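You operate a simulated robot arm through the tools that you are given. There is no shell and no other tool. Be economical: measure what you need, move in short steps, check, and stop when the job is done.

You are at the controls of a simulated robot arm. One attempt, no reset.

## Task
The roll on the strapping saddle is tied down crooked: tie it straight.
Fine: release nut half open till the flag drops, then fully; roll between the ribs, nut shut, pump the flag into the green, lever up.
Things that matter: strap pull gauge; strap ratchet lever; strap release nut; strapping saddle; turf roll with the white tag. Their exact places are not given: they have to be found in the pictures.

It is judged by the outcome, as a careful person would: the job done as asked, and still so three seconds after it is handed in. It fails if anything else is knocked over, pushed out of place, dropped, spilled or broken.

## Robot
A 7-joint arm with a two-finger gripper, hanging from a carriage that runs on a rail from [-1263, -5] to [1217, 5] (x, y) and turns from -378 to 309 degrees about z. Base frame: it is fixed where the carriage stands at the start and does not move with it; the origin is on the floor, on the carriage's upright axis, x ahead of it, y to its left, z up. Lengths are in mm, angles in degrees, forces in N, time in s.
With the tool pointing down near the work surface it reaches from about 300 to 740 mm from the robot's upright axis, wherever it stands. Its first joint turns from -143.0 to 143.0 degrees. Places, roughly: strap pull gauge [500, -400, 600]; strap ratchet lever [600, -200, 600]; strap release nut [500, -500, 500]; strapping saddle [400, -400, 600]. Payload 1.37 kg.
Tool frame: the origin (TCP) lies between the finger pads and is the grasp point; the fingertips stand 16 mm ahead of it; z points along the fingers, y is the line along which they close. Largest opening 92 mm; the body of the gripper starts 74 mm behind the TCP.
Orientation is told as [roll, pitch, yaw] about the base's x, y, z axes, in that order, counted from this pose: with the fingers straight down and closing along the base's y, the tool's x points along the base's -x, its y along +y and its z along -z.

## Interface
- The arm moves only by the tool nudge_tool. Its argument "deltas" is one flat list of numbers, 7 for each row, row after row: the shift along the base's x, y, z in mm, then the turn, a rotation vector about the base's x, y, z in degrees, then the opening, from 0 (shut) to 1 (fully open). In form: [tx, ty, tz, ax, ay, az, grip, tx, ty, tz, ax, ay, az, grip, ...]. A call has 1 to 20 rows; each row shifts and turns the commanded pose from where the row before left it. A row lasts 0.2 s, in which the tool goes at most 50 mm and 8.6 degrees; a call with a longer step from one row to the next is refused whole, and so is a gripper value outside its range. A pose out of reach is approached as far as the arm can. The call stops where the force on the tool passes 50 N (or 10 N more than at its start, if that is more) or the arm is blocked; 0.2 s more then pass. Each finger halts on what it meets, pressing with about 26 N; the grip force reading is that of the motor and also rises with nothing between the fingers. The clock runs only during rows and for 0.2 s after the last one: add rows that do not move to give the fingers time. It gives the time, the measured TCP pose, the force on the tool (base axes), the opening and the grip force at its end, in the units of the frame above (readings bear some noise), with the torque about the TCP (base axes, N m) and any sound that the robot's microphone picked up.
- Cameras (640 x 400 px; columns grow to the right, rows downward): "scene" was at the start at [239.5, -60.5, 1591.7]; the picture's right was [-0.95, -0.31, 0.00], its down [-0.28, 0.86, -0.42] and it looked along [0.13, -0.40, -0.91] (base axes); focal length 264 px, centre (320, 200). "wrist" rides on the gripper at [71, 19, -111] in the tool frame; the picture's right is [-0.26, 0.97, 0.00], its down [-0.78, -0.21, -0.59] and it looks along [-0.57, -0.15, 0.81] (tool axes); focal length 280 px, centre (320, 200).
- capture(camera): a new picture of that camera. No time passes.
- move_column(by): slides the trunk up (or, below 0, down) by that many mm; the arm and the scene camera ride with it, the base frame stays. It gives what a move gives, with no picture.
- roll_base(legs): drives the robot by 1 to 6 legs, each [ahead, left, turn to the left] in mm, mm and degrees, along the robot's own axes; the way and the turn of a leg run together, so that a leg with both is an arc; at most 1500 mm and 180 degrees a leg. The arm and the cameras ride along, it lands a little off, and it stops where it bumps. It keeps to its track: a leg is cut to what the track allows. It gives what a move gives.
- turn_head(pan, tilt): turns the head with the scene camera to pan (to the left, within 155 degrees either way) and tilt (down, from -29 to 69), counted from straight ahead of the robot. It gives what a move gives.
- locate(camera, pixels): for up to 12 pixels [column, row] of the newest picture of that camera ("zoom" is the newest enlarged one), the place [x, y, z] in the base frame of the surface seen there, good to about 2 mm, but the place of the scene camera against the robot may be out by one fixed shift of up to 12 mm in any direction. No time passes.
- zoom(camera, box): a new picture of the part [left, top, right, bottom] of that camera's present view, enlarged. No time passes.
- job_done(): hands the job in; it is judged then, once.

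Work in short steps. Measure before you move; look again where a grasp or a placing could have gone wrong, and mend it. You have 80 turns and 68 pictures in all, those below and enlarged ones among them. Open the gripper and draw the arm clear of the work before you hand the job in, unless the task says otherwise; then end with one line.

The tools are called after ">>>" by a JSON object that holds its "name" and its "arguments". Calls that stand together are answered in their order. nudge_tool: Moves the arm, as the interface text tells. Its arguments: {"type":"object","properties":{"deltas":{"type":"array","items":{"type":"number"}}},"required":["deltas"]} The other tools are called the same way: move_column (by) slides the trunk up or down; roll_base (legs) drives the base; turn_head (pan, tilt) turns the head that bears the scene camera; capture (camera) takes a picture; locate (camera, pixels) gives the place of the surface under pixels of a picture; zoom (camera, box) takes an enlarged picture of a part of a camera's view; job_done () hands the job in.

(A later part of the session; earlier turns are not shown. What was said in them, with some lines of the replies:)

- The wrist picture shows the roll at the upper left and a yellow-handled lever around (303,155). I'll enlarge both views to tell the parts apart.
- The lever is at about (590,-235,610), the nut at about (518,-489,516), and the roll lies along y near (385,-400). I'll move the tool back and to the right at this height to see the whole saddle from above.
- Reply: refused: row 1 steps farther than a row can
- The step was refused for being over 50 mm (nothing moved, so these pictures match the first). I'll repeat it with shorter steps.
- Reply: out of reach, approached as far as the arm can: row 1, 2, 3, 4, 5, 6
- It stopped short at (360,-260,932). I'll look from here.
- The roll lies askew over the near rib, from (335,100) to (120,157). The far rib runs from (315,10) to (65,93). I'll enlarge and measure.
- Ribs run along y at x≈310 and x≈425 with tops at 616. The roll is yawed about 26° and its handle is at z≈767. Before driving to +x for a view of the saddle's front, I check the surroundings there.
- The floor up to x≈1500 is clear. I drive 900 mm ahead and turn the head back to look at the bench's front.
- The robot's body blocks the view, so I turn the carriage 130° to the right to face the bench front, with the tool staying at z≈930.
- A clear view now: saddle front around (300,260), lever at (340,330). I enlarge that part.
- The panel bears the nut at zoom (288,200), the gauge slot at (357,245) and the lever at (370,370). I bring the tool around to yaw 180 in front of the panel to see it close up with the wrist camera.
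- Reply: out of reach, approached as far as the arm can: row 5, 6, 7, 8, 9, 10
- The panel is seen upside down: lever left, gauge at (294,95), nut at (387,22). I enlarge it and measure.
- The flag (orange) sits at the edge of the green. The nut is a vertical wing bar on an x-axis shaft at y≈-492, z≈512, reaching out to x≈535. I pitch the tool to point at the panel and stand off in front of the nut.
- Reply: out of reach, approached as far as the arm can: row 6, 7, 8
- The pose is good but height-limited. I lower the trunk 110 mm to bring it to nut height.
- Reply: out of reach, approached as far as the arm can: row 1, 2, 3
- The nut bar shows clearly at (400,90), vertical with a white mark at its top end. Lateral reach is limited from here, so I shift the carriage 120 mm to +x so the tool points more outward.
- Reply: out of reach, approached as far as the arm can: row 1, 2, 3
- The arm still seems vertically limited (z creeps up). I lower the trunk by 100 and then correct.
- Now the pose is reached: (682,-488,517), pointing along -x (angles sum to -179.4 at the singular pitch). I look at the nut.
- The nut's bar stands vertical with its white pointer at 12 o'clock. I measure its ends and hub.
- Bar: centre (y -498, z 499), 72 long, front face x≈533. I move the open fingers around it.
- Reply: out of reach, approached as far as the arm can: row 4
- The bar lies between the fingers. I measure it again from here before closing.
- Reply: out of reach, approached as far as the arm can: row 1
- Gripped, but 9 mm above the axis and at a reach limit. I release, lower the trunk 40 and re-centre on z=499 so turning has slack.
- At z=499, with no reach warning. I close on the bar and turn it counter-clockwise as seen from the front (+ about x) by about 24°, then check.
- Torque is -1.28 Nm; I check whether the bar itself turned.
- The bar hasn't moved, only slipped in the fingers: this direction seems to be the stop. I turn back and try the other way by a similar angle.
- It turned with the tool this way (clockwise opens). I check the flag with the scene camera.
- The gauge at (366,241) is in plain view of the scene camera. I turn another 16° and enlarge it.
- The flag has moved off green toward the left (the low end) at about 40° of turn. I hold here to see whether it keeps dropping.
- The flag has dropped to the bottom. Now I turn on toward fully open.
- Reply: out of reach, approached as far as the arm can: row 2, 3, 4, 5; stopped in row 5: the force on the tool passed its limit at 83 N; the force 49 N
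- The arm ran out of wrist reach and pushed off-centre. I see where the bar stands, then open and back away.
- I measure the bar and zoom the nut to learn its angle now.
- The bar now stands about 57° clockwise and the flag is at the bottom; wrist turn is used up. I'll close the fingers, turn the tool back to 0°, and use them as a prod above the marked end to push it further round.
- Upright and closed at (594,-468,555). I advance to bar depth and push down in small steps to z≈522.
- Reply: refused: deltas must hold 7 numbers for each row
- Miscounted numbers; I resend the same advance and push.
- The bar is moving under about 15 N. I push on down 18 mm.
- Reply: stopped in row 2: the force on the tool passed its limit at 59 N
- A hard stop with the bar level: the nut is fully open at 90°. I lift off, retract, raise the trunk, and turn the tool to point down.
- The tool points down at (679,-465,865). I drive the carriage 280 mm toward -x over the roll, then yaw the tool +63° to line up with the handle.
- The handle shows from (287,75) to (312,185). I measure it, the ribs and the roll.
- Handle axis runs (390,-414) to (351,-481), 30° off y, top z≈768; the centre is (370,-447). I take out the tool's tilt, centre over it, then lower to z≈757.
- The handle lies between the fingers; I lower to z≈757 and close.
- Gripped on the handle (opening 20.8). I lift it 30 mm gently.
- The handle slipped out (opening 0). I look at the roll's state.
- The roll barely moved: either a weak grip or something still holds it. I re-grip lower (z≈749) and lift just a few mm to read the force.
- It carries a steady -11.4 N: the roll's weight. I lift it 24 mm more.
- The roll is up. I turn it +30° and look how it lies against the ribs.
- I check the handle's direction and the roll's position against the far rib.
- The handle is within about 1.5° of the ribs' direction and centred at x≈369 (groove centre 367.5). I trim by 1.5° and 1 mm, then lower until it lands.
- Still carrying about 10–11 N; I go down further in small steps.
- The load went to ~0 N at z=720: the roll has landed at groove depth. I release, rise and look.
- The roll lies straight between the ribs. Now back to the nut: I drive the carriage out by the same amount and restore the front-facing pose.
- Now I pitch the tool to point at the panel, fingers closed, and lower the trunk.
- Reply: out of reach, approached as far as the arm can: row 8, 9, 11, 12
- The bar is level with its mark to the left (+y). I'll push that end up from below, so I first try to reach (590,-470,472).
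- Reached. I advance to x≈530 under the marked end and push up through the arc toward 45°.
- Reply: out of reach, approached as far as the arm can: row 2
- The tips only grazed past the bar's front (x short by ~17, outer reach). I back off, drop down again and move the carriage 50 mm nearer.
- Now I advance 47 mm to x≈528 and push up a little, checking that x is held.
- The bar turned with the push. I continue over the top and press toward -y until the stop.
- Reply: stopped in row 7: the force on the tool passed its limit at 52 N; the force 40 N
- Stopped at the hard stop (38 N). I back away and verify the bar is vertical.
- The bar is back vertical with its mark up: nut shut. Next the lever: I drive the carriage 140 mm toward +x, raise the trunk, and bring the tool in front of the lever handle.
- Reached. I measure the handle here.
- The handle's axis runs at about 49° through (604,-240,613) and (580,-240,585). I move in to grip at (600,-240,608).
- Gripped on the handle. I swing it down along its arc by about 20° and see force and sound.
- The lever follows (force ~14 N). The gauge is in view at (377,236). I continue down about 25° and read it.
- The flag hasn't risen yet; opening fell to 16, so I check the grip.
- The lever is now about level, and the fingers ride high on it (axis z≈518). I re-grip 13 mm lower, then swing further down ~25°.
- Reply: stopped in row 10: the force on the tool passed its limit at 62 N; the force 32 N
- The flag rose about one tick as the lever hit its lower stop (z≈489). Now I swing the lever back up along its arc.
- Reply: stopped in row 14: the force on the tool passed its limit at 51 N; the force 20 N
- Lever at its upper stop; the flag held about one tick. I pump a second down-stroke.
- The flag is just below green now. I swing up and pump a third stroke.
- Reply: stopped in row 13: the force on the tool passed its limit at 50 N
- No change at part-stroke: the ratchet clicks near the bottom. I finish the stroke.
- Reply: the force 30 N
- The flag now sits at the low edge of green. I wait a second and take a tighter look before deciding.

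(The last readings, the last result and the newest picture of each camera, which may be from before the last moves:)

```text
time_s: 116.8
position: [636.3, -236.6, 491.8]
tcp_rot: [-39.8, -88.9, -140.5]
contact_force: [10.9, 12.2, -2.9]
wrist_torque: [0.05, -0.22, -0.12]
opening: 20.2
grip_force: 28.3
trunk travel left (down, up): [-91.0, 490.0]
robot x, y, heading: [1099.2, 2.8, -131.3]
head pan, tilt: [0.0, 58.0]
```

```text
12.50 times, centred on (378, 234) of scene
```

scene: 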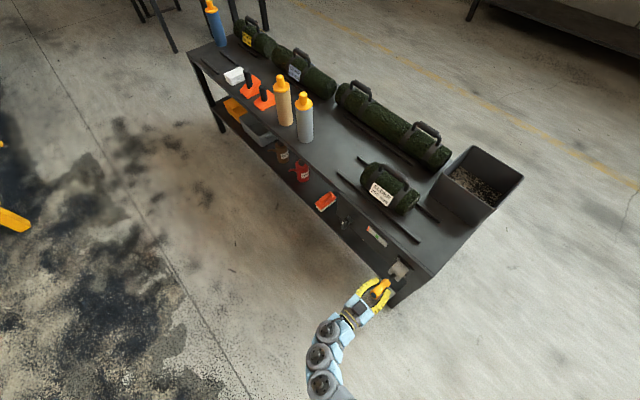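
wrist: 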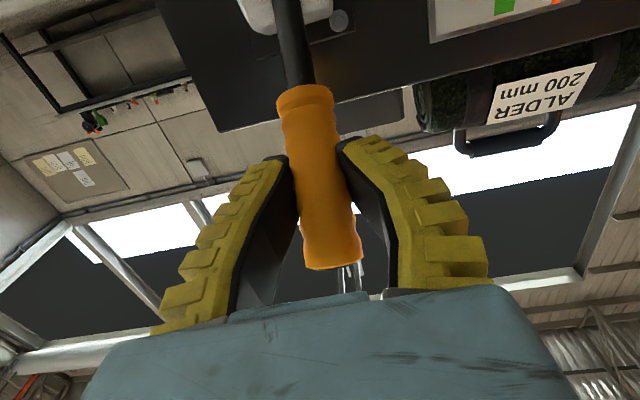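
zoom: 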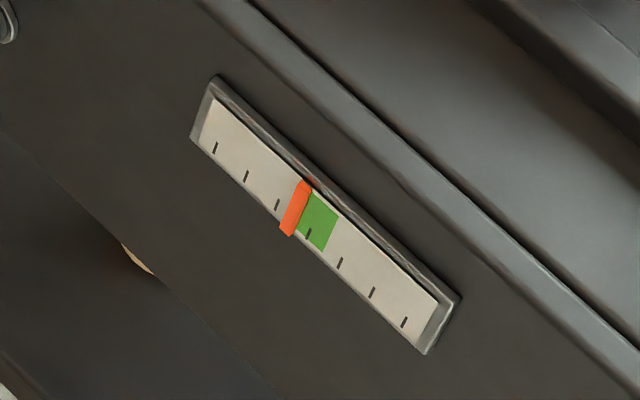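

I locate the flag, the green's edges and neighbouring ticks to remove parallax.

>>> {"name": "locate", "arguments": {"camera": "zoom", "pixels": [[299, 195], [290, 225], [304, 187], [309, 195], [336, 215], [322, 222], [322, 249], [303, 229], [277, 205], [340, 263], [215, 147], [404, 322]]}}

```text
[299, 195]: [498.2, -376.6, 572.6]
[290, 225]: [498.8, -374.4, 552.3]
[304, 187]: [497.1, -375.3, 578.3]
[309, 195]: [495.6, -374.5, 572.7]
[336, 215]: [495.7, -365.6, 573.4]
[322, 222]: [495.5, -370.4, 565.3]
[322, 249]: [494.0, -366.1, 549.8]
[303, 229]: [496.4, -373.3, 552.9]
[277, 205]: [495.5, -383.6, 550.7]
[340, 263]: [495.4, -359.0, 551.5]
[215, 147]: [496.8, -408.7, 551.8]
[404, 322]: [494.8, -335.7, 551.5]
```

Ticks are 12.2 mm apart and green spans about y -377.5 to -365.5. The flag is at about -375.5, inside green, and another stroke (≈12 mm) would overshoot. So I raise the lever to its upper stop.

>>> {"name": "nudge_tool", "arguments": {"deltas": [2, 0, 8, 0, 0, 0, 0, 1, 0, 10, 0, 0, 0, 0, 0, 0, 10, 0, 0, 0, 0, -1, 0, 10.3, 0, 0, 0, 0, -2, 0, 10.3, 0, 0, 0, 0, -3, 0, 10, 0, 0, 0, 0, -3, 0, 10, 0, 0, 0, 0, -4.5, 0, 9.4, 0, 0, 0, 0, -4.5, 0, 9.4, 0, 0, 0, 0, -6, 0, 8.5, 0, 0, 0, 0, -6, 0, 8.5, 0, 0, 0, 0, -6, 0, 6, 0, 0, 0, 0, 0, 0, 0, 0, 0, 0, 0]}}

>>> {"name": "nudge_tool", "arguments": {"deltas": [0, 0, 0, 0, 0, 0, 0.4, 0, 0, 0, 0, 0, 0, 0.8, 0, 0, 0, 0, 0, 0, 1, 0, 0, 0, 0, 0, 0, 1, 30, 0, 0, 0, 0, 0, 1, 40, 0, 0, 0, 0, 0, 1, 40, -20, -20, 0, 0, 0, 1, 10, -35, -30, 0, 0, 0, 1, 0, -35, -30, 0, 0, 0, 1, 0, -35, 0, 0, 0, 0, 1, 0, 0, 0, 0, 0, 0, 1]}}

>>> {"name": "capture", "arguments": {"camera": "wrist"}}

```text
time_s: 119.6
position: [602.5, -237.8, 600.0]
tcp_rot: [-30.3, -88.8, -150.3]
contact_force: [-5.3, -1.5, -39.6]
wrist_torque: [-0.15, -0.52, 0.46]
opening: 19.4
grip_force: 27.8
trunk travel left (down, up): [-91.0, 490.0]
robot x, y, heading: [1098.5, 3.4, -131.0]
head pan, tilt: [0.0, 58.0]
```

```text
time_s: 122.0
position: [718.6, -365.0, 522.9]
tcp_rot: [-41.8, -89.2, -138.6]
contact_force: [-0.5, -0.8, 0.0]
wrist_torque: [-0.01, -0.02, 0.0]
opening: 92.1
grip_force: 0.1
trunk travel left (down, up): [-91.0, 490.0]
robot x, y, heading: [1096.7, 4.1, -131.3]
head pan, tilt: [0.0, 58.0]
```

```text
5 pictures are left
```

wrist: 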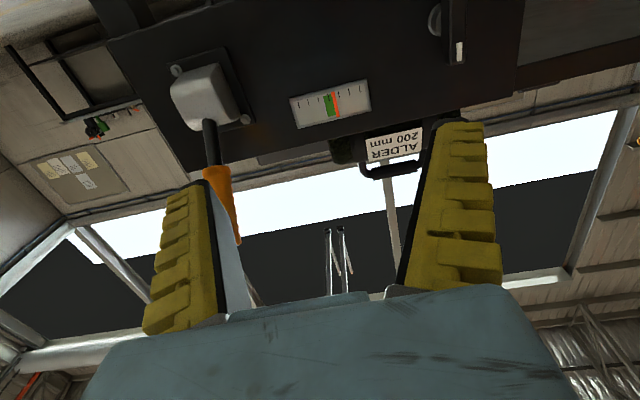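

The lever is up and free. I enlarge the gauge from the front, where parallax is small.

>>> {"name": "zoom", "arguments": {"camera": "wrist", "box": [280, 70, 380, 135]}}

>>> {"name": "locate", "arguments": {"camera": "zoom", "pixels": [[320, 200], [345, 205], [355, 205], [300, 210]]}}

```text
6.15 times, centred on (330, 102) of wrist
```

zoom: 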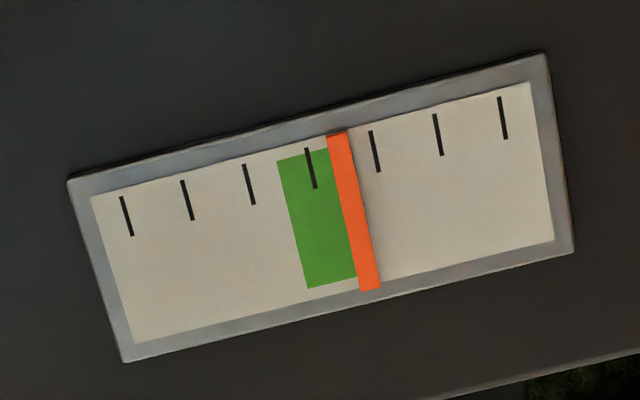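

```text
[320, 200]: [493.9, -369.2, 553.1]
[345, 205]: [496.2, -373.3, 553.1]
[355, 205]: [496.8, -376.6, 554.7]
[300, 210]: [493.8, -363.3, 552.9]
```

The flag's centre is right at green's low edge — too marginal. I check for free, on the last wrist picture, whether the lever really is back at its upper stop.

>>> {"name": "locate", "arguments": {"camera": "wrist", "pixels": [[209, 130], [212, 150], [215, 172], [222, 195], [230, 215], [238, 240], [195, 95], [334, 104], [324, 106], [341, 103]]}}

```text
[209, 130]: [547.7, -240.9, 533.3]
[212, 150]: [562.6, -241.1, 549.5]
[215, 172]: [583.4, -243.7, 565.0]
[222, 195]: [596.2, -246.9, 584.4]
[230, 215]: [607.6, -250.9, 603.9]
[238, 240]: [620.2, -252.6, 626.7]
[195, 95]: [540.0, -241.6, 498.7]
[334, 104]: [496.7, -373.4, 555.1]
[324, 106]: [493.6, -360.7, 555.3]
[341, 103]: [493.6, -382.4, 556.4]
```

The lever is back at ~47°. The flag needs a bit more, so I re-grip the handle and try a slow stroke, checking for fine control near the bottom.

>>> {"name": "nudge_tool", "arguments": {"deltas": [0, 32, 20, 0, 0, 0, 1, 0, 32, 20, 0, 0, 0, 1, 0, 32, 20, 0, 0, 0, 1, 0, 31, 17, 0, 0, 0, 1, -35, 0, 0, 0, 0, 0, 1, -40, 0, 0, 0, 0, 0, 1, -41, 0, 0, 0, 0, 0, 1, 0, 0, 0, 0, 0, 0, 0.6, 0, 0, 0, 0, 0, 0, 0.3, 0, 0, 0, 0, 0, 0, 0, 0, 0, 0, 0, 0, 0, 0]}}

>>> {"name": "nudge_tool", "arguments": {"deltas": [7, 0, -8, 0, 0, 0, 0, 6, 0, -8.5, 0, 0, 0, 0, 6, 0, -8.5, 0, 0, 0, 0, 4.5, 0, -9.4, 0, 0, 0, 0, 4.5, 0, -9.4, 0, 0, 0, 0, 2.5, 0, -10, 0, 0, 0, 0, 2.5, 0, -10, 0, 0, 0, 0, 1, 0, -10.3, 0, 0, 0, 0, 1, 0, -10, 0, 0, 0, 0, 0, 0, -7, 0, 0, 0, 0, 0, 0, 0, 0, 0, 0, 0, 0, 0, 0, 0, 0, 0, 0]}}

>>> {"name": "zoom", "arguments": {"camera": "scene", "box": [362, 218, 394, 250]}}

```text
time_s: 124.4
position: [603.2, -237.2, 599.7]
tcp_rot: [-46.7, -89.1, -133.8]
contact_force: [1.4, 8.2, 6.0]
wrist_torque: [-0.14, 0.1, 0.06]
opening: 20.6
grip_force: 28.4
trunk travel left (down, up): [-91.0, 490.0]
robot x, y, heading: [1102.8, 7.4, -131.5]
head pan, tilt: [0.0, 58.0]
```

```text
time_s: 127.0
position: [642.2, -237.7, 505.6]
tcp_rot: [-35.8, -88.7, -144.7]
contact_force: [11.9, 9.1, -6.9]
wrist_torque: [0.02, -0.33, -0.12]
opening: 20.3
grip_force: 27.8
trunk travel left (down, up): [-91.0, 490.0]
robot x, y, heading: [1095.7, 5.2, -131.6]
head pan, tilt: [0.0, 58.0]
```

```text
12.50 times, centred on (378, 234) of scene
```

zoom: 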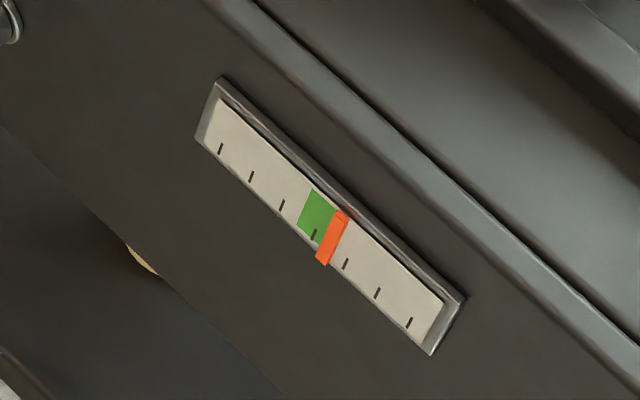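

The stroke clicked; the flag is now toward the high side of green. I locate it against the green.

>>> {"name": "locate", "arguments": {"camera": "zoom", "pixels": [[334, 230], [328, 248], [323, 259], [340, 217], [336, 240], [303, 200], [300, 220], [298, 226], [312, 188], [283, 205], [345, 263], [314, 235]]}}

```text
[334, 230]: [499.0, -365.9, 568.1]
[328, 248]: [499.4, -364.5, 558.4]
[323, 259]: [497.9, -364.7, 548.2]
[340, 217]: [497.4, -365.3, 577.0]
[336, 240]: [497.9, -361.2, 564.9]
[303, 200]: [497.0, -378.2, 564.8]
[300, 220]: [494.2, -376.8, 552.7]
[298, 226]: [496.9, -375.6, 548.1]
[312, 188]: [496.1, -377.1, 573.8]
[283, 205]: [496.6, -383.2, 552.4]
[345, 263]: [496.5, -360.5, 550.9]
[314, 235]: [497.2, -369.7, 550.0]
```

Too close to call from this oblique view. I raise the lever to its stop, release it, and take the same frontal zoom as before.

>>> {"name": "nudge_tool", "arguments": {"deltas": [0, 0, 10, 0, 0, 0, 0, -1, 0, 10, 0, 0, 0, 0, -2, 0, 10.3, 0, 0, 0, 0, -3, 0, 10, 0, 0, 0, 0, -3.5, 0, 10, 0, 0, 0, 0, -5, 0, 9.4, 0, 0, 0, 0, -6, 0, 9.4, 0, 0, 0, 0, -6, 0, 8.5, 0, 0, 0, 0, -6.5, 0, 8.5, 0, 0, 0, 0, -6, 0, 7, 0, 0, 0, 0, 0, 0, 0, 0, 0, 0, 0]}}

>>> {"name": "nudge_tool", "arguments": {"deltas": [0, 0, 0, 0, 0, 0, 0.4, 0, 0, 0, 0, 0, 0, 0.8, 0, 0, 0, 0, 0, 0, 1, 0, 0, 0, 0, 0, 0, 1, 30, 0, 0, 0, 0, 0, 1, 40, 0, 0, 0, 0, 0, 1, 40, -20, -20, 0, 0, 0, 1, 8, -35, -30, 0, 0, 0, 1, 0, -35, -30, 0, 0, 0, 1, 0, -35, 0, 0, 0, 0, 1, 0, 0, 0, 0, 0, 0, 1]}}

>>> {"name": "zoom", "arguments": {"camera": "wrist", "box": [280, 70, 380, 135]}}

```text
time_s: 129.4
position: [602.3, -238.0, 599.2]
tcp_rot: [-30.9, -88.8, -149.5]
contact_force: [2.0, -4.9, -28.2]
wrist_torque: [-0.05, -0.46, 0.3]
opening: 19.9
grip_force: 28.1
trunk travel left (down, up): [-91.0, 490.0]
robot x, y, heading: [1099.0, 2.9, -131.2]
head pan, tilt: [0.0, 58.0]
```

```text
time_s: 131.8
position: [715.0, -365.2, 520.7]
tcp_rot: [-43.5, -89.1, -137.1]
contact_force: [-0.1, -0.1, 0.3]
wrist_torque: [-0.02, -0.02, 0.01]
opening: 91.9
grip_force: 0.0
trunk travel left (down, up): [-91.0, 490.0]
robot x, y, heading: [1097.5, 8.7, -131.4]
head pan, tilt: [0.0, 58.0]
```

```text
6.15 times, centred on (330, 102) of wrist
5 turns are left
```

zoom: 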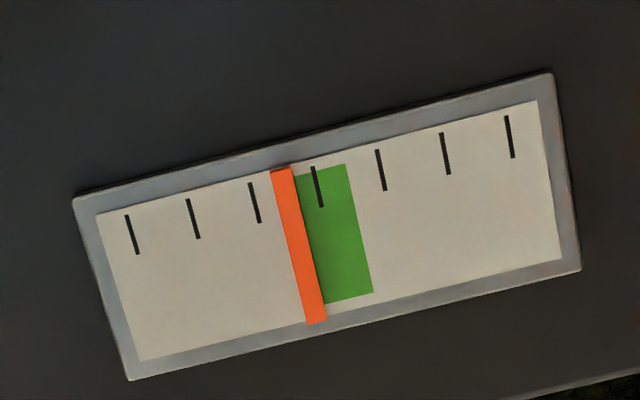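

The flag now lies about 0.46–0.48 tick above the middle mark and, as near as I can measure, just inside the green's edge; another stroke would overshoot. I back the arm off and check lever, nut and roll once more.

>>> {"name": "nudge_tool", "arguments": {"deltas": [35, 0, 0, 0, 0, 0, 1, 35, 0, 0, 0, 0, 0, 1, 0, 0, 0, 0, 0, 0, 1]}}

>>> {"name": "capture", "arguments": {"camera": "wrist"}}

>>> {"name": "zoom", "arguments": {"camera": "scene", "box": [330, 140, 490, 310]}}

```text
time_s: 132.6
position: [787.9, -365.1, 519.4]
tcp_rot: [-43.1, -89.2, -137.5]
contact_force: [-0.9, 0.8, 0.5]
wrist_torque: [0.0, -0.03, 0.02]
opening: 91.9
grip_force: 0.1
trunk travel left (down, up): [-91.0, 490.0]
robot x, y, heading: [1100.5, 4.4, -131.3]
head pan, tilt: [0.0, 58.0]
```

```text
1 pictures are left
```

wrist: 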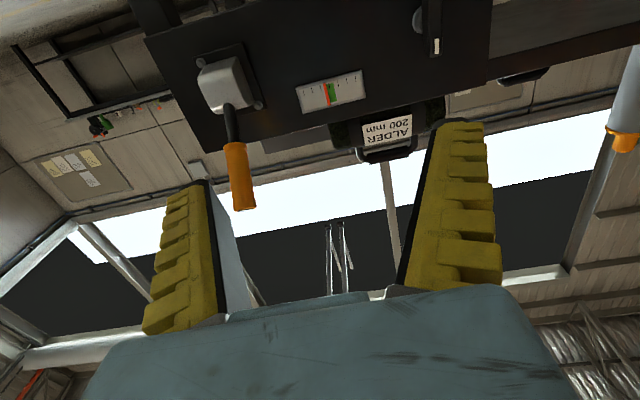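

```text
2.35 times, centred on (410, 225) of scene
4 turns are left
```

zoom: 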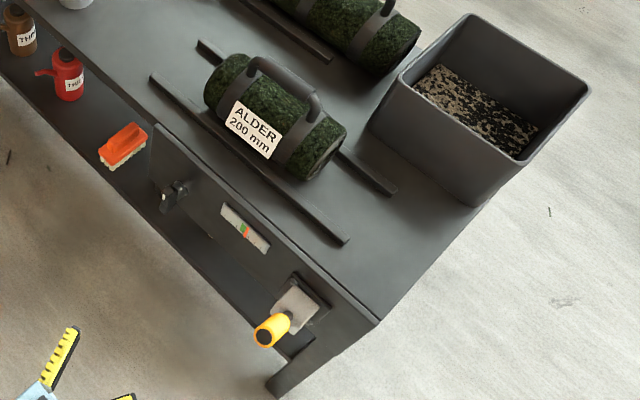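

The roll lies straight between the ribs, the nut is shut, the lever is up and the arm is clear with the gripper open. I hand the job in.

>>> {"name": "job_done", "arguments": {}}

```text
The job is handed in.
```

The roll is straight between the ribs, the nut is shut and the lever is up, but the flag sits right at the high edge of the green, too close to the line for me to be sure it counts as in.
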